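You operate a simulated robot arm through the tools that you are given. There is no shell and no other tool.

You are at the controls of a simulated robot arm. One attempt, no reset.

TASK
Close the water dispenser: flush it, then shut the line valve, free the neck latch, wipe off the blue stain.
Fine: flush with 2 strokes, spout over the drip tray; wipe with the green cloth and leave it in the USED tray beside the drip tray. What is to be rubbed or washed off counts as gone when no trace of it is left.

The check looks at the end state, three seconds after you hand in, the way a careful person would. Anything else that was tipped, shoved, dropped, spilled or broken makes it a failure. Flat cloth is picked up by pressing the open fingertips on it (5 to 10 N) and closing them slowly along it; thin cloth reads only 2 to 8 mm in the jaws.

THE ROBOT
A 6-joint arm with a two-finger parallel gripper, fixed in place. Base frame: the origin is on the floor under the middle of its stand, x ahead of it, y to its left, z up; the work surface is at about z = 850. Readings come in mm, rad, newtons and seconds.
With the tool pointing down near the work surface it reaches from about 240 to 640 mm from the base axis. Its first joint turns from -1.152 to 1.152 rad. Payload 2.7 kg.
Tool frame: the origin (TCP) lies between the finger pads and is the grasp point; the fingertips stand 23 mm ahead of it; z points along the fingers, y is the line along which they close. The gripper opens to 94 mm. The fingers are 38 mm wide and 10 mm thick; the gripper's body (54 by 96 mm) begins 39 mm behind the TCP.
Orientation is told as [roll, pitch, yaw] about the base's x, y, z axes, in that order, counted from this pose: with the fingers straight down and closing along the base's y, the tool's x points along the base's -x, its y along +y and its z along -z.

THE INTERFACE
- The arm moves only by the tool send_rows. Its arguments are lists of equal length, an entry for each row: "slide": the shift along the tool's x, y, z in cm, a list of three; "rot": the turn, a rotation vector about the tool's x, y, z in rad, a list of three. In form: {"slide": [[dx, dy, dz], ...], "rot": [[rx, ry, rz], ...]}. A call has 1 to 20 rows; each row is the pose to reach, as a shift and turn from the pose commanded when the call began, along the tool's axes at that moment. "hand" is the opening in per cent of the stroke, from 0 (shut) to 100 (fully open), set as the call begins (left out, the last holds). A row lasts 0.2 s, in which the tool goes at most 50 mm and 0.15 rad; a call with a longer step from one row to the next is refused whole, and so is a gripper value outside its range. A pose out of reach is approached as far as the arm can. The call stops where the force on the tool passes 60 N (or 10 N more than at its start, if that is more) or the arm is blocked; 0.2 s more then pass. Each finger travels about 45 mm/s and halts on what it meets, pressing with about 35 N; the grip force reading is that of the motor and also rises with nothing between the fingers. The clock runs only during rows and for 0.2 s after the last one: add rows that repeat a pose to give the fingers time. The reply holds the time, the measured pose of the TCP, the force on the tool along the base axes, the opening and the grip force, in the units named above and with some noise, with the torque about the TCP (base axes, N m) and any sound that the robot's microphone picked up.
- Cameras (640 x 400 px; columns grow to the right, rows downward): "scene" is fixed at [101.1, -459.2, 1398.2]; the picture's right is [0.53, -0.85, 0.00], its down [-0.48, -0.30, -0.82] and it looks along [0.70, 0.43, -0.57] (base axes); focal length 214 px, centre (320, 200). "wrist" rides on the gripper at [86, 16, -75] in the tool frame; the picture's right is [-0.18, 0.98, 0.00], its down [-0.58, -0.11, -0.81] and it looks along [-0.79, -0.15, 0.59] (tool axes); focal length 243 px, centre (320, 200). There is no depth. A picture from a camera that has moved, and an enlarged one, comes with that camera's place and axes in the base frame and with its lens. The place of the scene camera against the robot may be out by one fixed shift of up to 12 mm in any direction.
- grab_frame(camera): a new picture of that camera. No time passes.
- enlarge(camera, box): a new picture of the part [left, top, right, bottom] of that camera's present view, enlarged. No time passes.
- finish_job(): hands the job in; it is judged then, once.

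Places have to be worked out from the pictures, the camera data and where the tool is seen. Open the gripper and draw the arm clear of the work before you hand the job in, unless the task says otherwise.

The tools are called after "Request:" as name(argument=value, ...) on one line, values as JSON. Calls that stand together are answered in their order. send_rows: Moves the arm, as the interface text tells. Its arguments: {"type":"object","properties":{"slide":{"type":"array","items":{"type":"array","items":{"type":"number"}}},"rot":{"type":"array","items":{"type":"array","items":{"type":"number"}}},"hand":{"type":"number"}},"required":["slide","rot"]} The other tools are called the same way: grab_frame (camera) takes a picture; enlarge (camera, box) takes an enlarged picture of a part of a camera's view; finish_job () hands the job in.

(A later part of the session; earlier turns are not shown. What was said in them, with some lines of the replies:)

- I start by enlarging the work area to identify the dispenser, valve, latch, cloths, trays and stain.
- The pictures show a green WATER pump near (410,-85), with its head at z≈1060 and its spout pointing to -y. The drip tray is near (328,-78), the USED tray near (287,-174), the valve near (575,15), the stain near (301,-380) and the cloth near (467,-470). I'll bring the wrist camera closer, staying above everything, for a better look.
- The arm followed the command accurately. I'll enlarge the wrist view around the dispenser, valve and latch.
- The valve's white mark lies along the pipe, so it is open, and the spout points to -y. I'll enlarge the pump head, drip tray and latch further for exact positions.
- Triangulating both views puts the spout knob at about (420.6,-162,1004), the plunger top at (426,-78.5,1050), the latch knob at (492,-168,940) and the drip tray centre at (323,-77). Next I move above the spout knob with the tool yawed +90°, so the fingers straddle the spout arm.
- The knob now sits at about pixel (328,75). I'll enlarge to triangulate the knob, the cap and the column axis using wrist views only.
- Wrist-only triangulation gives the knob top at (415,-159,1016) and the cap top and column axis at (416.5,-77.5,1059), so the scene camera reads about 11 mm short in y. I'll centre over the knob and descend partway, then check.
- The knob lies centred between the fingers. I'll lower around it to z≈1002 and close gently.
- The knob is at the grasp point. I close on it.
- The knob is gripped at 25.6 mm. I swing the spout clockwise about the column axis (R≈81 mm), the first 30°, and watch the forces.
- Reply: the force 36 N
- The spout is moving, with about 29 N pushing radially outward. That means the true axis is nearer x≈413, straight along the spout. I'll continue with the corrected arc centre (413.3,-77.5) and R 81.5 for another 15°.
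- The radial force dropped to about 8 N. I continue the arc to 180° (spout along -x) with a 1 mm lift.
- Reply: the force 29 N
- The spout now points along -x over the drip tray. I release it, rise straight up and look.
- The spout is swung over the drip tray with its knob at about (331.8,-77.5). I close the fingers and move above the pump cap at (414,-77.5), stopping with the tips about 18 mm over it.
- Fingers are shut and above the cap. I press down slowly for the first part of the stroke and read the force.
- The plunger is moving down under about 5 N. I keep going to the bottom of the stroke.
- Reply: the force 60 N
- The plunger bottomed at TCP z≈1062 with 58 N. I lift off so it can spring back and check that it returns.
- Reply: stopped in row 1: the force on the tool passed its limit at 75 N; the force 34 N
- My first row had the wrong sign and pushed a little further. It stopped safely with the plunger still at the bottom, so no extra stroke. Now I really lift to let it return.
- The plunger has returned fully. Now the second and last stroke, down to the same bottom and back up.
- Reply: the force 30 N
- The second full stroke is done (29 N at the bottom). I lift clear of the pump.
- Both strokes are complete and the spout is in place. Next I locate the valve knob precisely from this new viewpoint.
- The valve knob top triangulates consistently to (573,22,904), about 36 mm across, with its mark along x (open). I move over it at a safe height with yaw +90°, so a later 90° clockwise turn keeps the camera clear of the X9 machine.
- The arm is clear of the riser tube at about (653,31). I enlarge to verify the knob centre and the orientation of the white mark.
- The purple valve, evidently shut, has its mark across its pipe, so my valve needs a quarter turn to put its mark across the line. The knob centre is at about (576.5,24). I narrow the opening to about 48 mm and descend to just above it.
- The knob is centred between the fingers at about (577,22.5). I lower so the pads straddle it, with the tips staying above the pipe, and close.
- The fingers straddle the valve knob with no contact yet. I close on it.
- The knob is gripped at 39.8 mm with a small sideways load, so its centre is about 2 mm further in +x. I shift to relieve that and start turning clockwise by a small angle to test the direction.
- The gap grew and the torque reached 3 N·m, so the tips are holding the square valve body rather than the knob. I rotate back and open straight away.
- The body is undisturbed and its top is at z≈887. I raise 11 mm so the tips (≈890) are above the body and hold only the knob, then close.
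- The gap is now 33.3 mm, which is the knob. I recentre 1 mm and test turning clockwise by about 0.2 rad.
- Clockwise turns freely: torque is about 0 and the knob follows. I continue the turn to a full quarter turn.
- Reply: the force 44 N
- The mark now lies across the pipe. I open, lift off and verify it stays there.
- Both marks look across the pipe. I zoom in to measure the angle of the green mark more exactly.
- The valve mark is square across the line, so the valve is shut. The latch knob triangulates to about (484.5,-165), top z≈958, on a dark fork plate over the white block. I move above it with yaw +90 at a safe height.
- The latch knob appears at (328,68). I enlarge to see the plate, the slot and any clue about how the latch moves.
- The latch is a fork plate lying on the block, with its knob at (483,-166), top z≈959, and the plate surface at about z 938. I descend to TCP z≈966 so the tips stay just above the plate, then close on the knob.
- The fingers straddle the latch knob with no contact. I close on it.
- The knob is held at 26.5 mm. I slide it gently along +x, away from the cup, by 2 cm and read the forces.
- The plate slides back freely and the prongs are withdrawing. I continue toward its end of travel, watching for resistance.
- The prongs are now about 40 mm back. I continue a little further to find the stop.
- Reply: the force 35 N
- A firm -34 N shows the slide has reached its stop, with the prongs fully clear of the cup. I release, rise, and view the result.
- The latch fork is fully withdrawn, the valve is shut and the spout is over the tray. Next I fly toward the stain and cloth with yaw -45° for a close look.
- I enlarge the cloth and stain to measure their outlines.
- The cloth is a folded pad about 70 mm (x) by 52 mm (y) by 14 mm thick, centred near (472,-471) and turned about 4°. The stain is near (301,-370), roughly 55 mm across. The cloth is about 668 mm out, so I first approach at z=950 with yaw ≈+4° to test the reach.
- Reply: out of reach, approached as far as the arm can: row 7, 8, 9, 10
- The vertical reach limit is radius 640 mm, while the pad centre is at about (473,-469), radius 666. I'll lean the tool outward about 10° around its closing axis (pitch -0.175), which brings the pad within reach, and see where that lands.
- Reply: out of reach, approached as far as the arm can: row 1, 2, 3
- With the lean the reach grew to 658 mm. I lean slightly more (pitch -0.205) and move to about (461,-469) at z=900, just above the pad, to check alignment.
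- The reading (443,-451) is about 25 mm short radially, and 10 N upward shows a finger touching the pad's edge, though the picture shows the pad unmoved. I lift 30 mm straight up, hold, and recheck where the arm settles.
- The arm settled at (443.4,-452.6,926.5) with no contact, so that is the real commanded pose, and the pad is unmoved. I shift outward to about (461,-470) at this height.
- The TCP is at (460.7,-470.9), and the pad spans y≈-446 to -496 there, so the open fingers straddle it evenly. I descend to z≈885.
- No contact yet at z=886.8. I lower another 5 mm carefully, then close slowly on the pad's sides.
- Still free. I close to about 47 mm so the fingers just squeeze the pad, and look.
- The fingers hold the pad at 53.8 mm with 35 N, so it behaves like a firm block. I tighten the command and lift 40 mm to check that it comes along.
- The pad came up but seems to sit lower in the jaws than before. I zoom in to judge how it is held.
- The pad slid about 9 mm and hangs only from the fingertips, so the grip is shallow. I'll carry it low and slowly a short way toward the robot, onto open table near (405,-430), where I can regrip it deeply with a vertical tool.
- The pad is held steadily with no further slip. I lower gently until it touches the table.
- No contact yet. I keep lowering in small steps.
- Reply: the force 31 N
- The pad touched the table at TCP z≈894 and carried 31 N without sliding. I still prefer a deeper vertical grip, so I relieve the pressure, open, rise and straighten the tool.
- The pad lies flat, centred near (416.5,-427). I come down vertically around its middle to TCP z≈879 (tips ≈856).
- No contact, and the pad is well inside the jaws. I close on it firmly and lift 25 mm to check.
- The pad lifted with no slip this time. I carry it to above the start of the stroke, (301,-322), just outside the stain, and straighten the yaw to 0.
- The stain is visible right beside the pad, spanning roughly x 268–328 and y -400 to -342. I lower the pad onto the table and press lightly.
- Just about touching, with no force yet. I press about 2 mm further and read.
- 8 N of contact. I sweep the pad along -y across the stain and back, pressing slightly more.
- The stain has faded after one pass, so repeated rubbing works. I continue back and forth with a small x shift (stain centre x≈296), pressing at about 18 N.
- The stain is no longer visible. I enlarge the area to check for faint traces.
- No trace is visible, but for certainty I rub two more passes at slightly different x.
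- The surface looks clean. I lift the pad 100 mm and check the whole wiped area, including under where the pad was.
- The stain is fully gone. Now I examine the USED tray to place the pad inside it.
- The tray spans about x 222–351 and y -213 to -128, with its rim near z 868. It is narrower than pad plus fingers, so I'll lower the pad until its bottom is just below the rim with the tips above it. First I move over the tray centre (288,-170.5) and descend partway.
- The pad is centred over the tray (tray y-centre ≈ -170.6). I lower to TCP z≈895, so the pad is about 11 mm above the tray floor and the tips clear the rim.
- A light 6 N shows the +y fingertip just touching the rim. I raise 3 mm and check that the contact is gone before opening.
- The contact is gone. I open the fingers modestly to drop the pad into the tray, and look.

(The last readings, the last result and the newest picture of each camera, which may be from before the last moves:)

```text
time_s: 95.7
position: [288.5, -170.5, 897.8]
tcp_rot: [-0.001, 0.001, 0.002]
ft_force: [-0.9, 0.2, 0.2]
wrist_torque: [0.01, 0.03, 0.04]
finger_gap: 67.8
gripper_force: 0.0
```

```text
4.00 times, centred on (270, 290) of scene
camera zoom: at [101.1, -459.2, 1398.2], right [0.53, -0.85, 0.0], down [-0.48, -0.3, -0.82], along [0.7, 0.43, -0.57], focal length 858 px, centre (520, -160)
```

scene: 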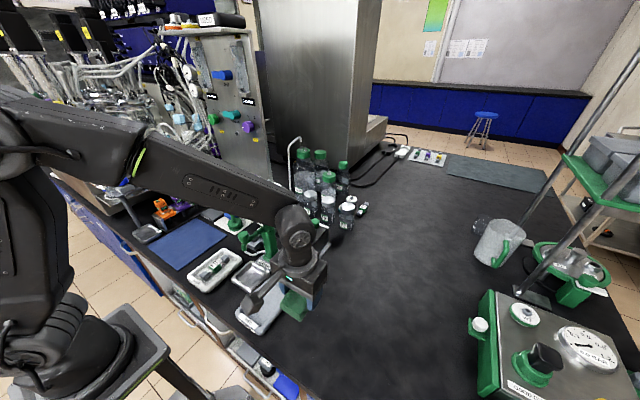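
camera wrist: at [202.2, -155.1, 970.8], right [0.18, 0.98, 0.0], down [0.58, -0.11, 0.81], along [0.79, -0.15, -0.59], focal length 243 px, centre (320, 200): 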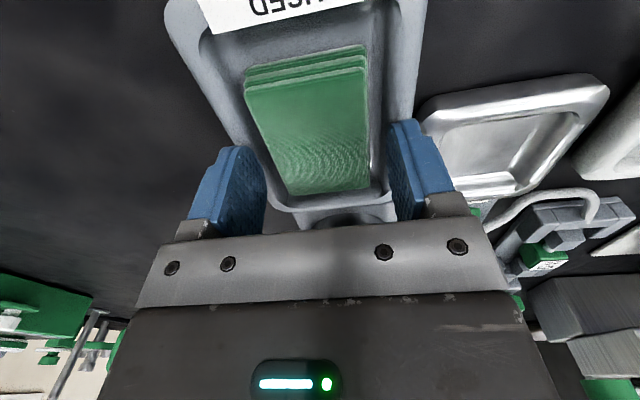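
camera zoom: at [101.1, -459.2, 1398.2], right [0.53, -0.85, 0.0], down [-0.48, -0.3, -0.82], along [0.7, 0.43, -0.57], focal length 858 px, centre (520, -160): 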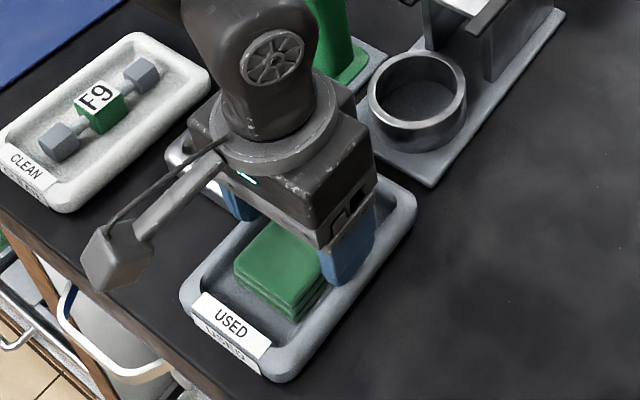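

The pad dropped flat inside the USED tray. I rise straight up, well clear, and inspect everything.

Request:
send_rows(slide=[[0, 0, -1.0], [0, 0, -3.0], [0, 0, -7.0], [0, 0, -12.0], [0, 0, -17.0], [0, 0, -22.0], [0, 0, -27.0], [2.0, -3.0, -30.0], [4.0, -6.0, -33.0], [4.0, -6.0, -33.0]], rot=[[0, 0, 0], [0, 0, 0], [0, 0, 0], [0, 0, 0], [0, 0, 0], [0, 0, 0], [0, 0, 0], [0, 0, 0], [0, 0, 0], [0, 0, 0]])

Request:
grab_frame(camera="scene")

Request:
enlarge(camera="scene", box=[190, 190, 350, 310])

Request:
grab_frame(camera="wrist")

Request:
enlarge(camera="scene", box=[200, 260, 400, 390])

```text
time_s: 97.9
position: [248.2, -232.6, 1226.4]
tcp_rot: [-0.003, 0.002, 0.002]
ft_force: [-0.4, 0.0, 0.0]
wrist_torque: [-0.01, 0.0, -0.03]
finger_gap: 67.7
gripper_force: 0.0
```

```text
taken
```

scene: 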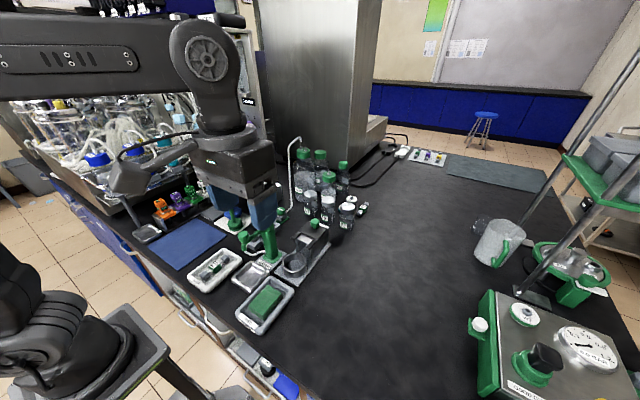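

```text
3.33 times, centred on (270, 250) of scene
camera zoom: at [101.1, -459.2, 1398.2], right [0.53, -0.85, 0.0], down [-0.48, -0.3, -0.82], along [0.7, 0.43, -0.57], focal length 715 px, centre (487, 33)
```

zoom: 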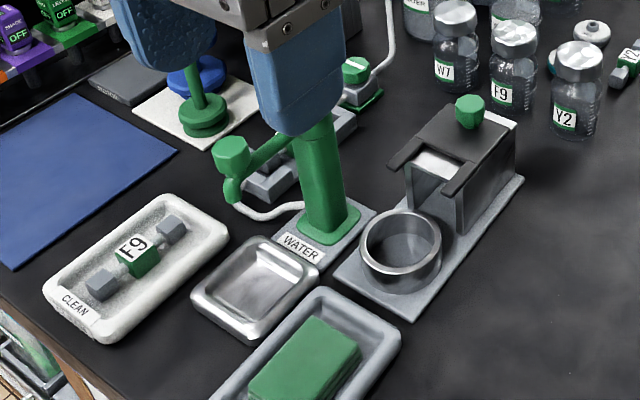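

```text
taken
camera wrist: at [161.9, -217.2, 1300.1], right [0.18, 0.98, 0.0], down [0.58, -0.11, 0.81], along [0.79, -0.15, -0.59], focal length 243 px, centre (320, 200)
```

wrist: 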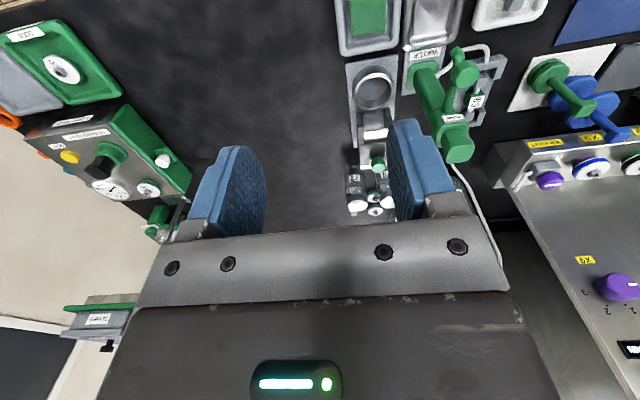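

```text
3.08 times, centred on (300, 325) of scene
camera zoom: at [101.1, -459.2, 1398.2], right [0.53, -0.85, 0.0], down [-0.48, -0.3, -0.82], along [0.7, 0.43, -0.57], focal length 660 px, centre (382, -185)
```

zoom: 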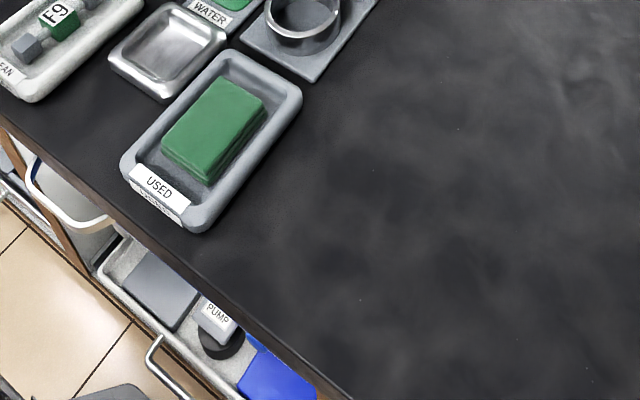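

Everything looks in place: the pad is in the USED tray, the stain is gone and the latch is withdrawn. I do a final close check of the drip tray, valve, latch and spout.

Request:
enlarge(camera="scene", box=[230, 250, 290, 300])

Request:
enlarge(camera="wrist", box=[330, 0, 530, 170])

Request:
enlarge(camera="scene", box=[270, 190, 350, 240])

```text
8.00 times, centred on (260, 275) of scene
camera zoom: at [101.1, -459.2, 1398.2], right [0.53, -0.85, 0.0], down [-0.48, -0.3, -0.82], along [0.7, 0.43, -0.57], focal length 1716 px, centre (800, -400)
```

zoom: 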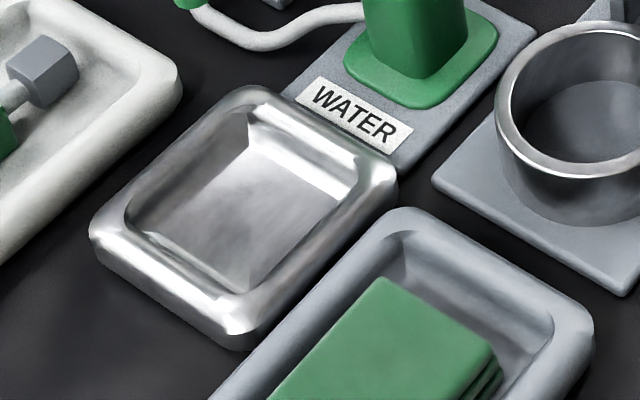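

```text
2.35 times, centred on (430, 85) of wrist
camera zoom: at [161.9, -217.2, 1300.1], right [0.18, 0.98, 0.0], down [0.58, -0.11, 0.81], along [0.79, -0.15, -0.59], focal length 571 px, centre (61, 471)
```

zoom: 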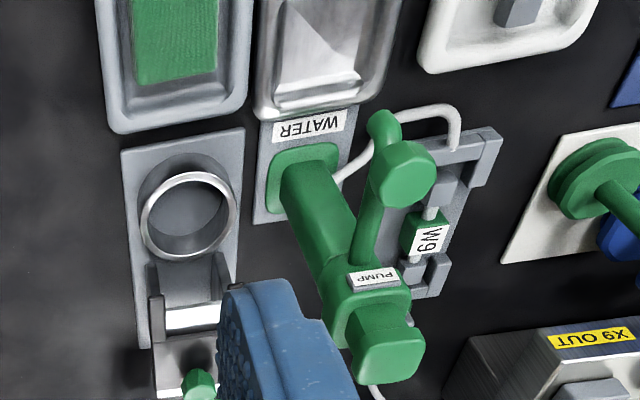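

```text
8.00 times, centred on (310, 215) of scene
camera zoom: at [101.1, -459.2, 1398.2], right [0.53, -0.85, 0.0], down [-0.48, -0.3, -0.82], along [0.7, 0.43, -0.57], focal length 1716 px, centre (400, 80)
```

zoom: 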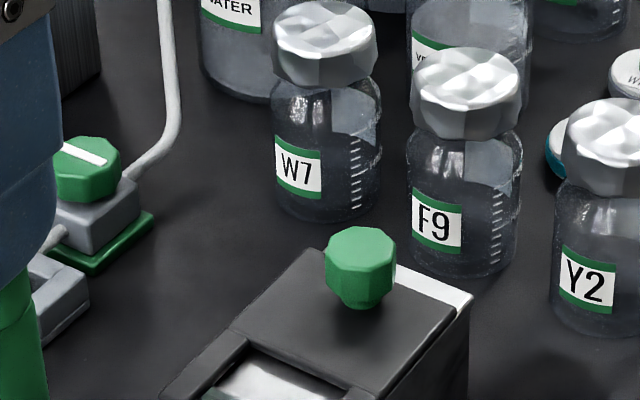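

All items check out: the spout tip is over the drip tray, the valve mark is across the line, the fork is fully back, the stain is gone and the cloth lies in the USED tray. I open the gripper fully with the arm clear, then hand in.

Request:
send_rows(slide=[[0, 0, -1.0], [0, 0, -2.0], [0, 0, -2.0], [0, 0, -2.0]], rot=[[0, 0, 0], [0, 0, 0], [0, 0, 0], [0, 0, 0]], hand=100)

```text
time_s: 98.9
position: [248.9, -232.8, 1246.1]
tcp_rot: [0.0, 0.001, 0.003]
ft_force: [0.2, 0.5, 0.1]
wrist_torque: [-0.02, -0.01, -0.01]
finger_gap: 93.8
gripper_force: 0.1
```

The gripper is open and the arm is clear, so I hand the job in.

Request:
finish_job()

```text
The job is handed in.
```

The water dispenser is closed down and I've handed the job in. The camera checks before hand-in showed every step done, but I haven't seen the judge's verdict.

- **Flush:** I swung the spout over the drip tray and pressed the pump to the bottom twice, letting it spring back each time. At the end of the first stroke I pushed too far by mistake (75 N). The plunger was already down, so this was not a third stroke.
- **Line valve:** I turned the knob a quarter turn clockwise, so its white mark lies across the pipe. My first grip caught the valve body instead of the knob and twisted against it briefly. I let go, and the body looked undisturbed.
- **Neck latch:** I slid the fork back to its stop, fully clear of the cup.
- **Blue stain:** I rubbed it off with the green cloth. No trace showed in either camera.
- **Cloth:** It lies flat in the USED tray. A fingertip touched the tray rim lightly (6 N) while I lowered the cloth in, and I raised it before letting go.

The gripper is open and the arm is clear of the work. I saw nothing else moved, tipped or spilled.
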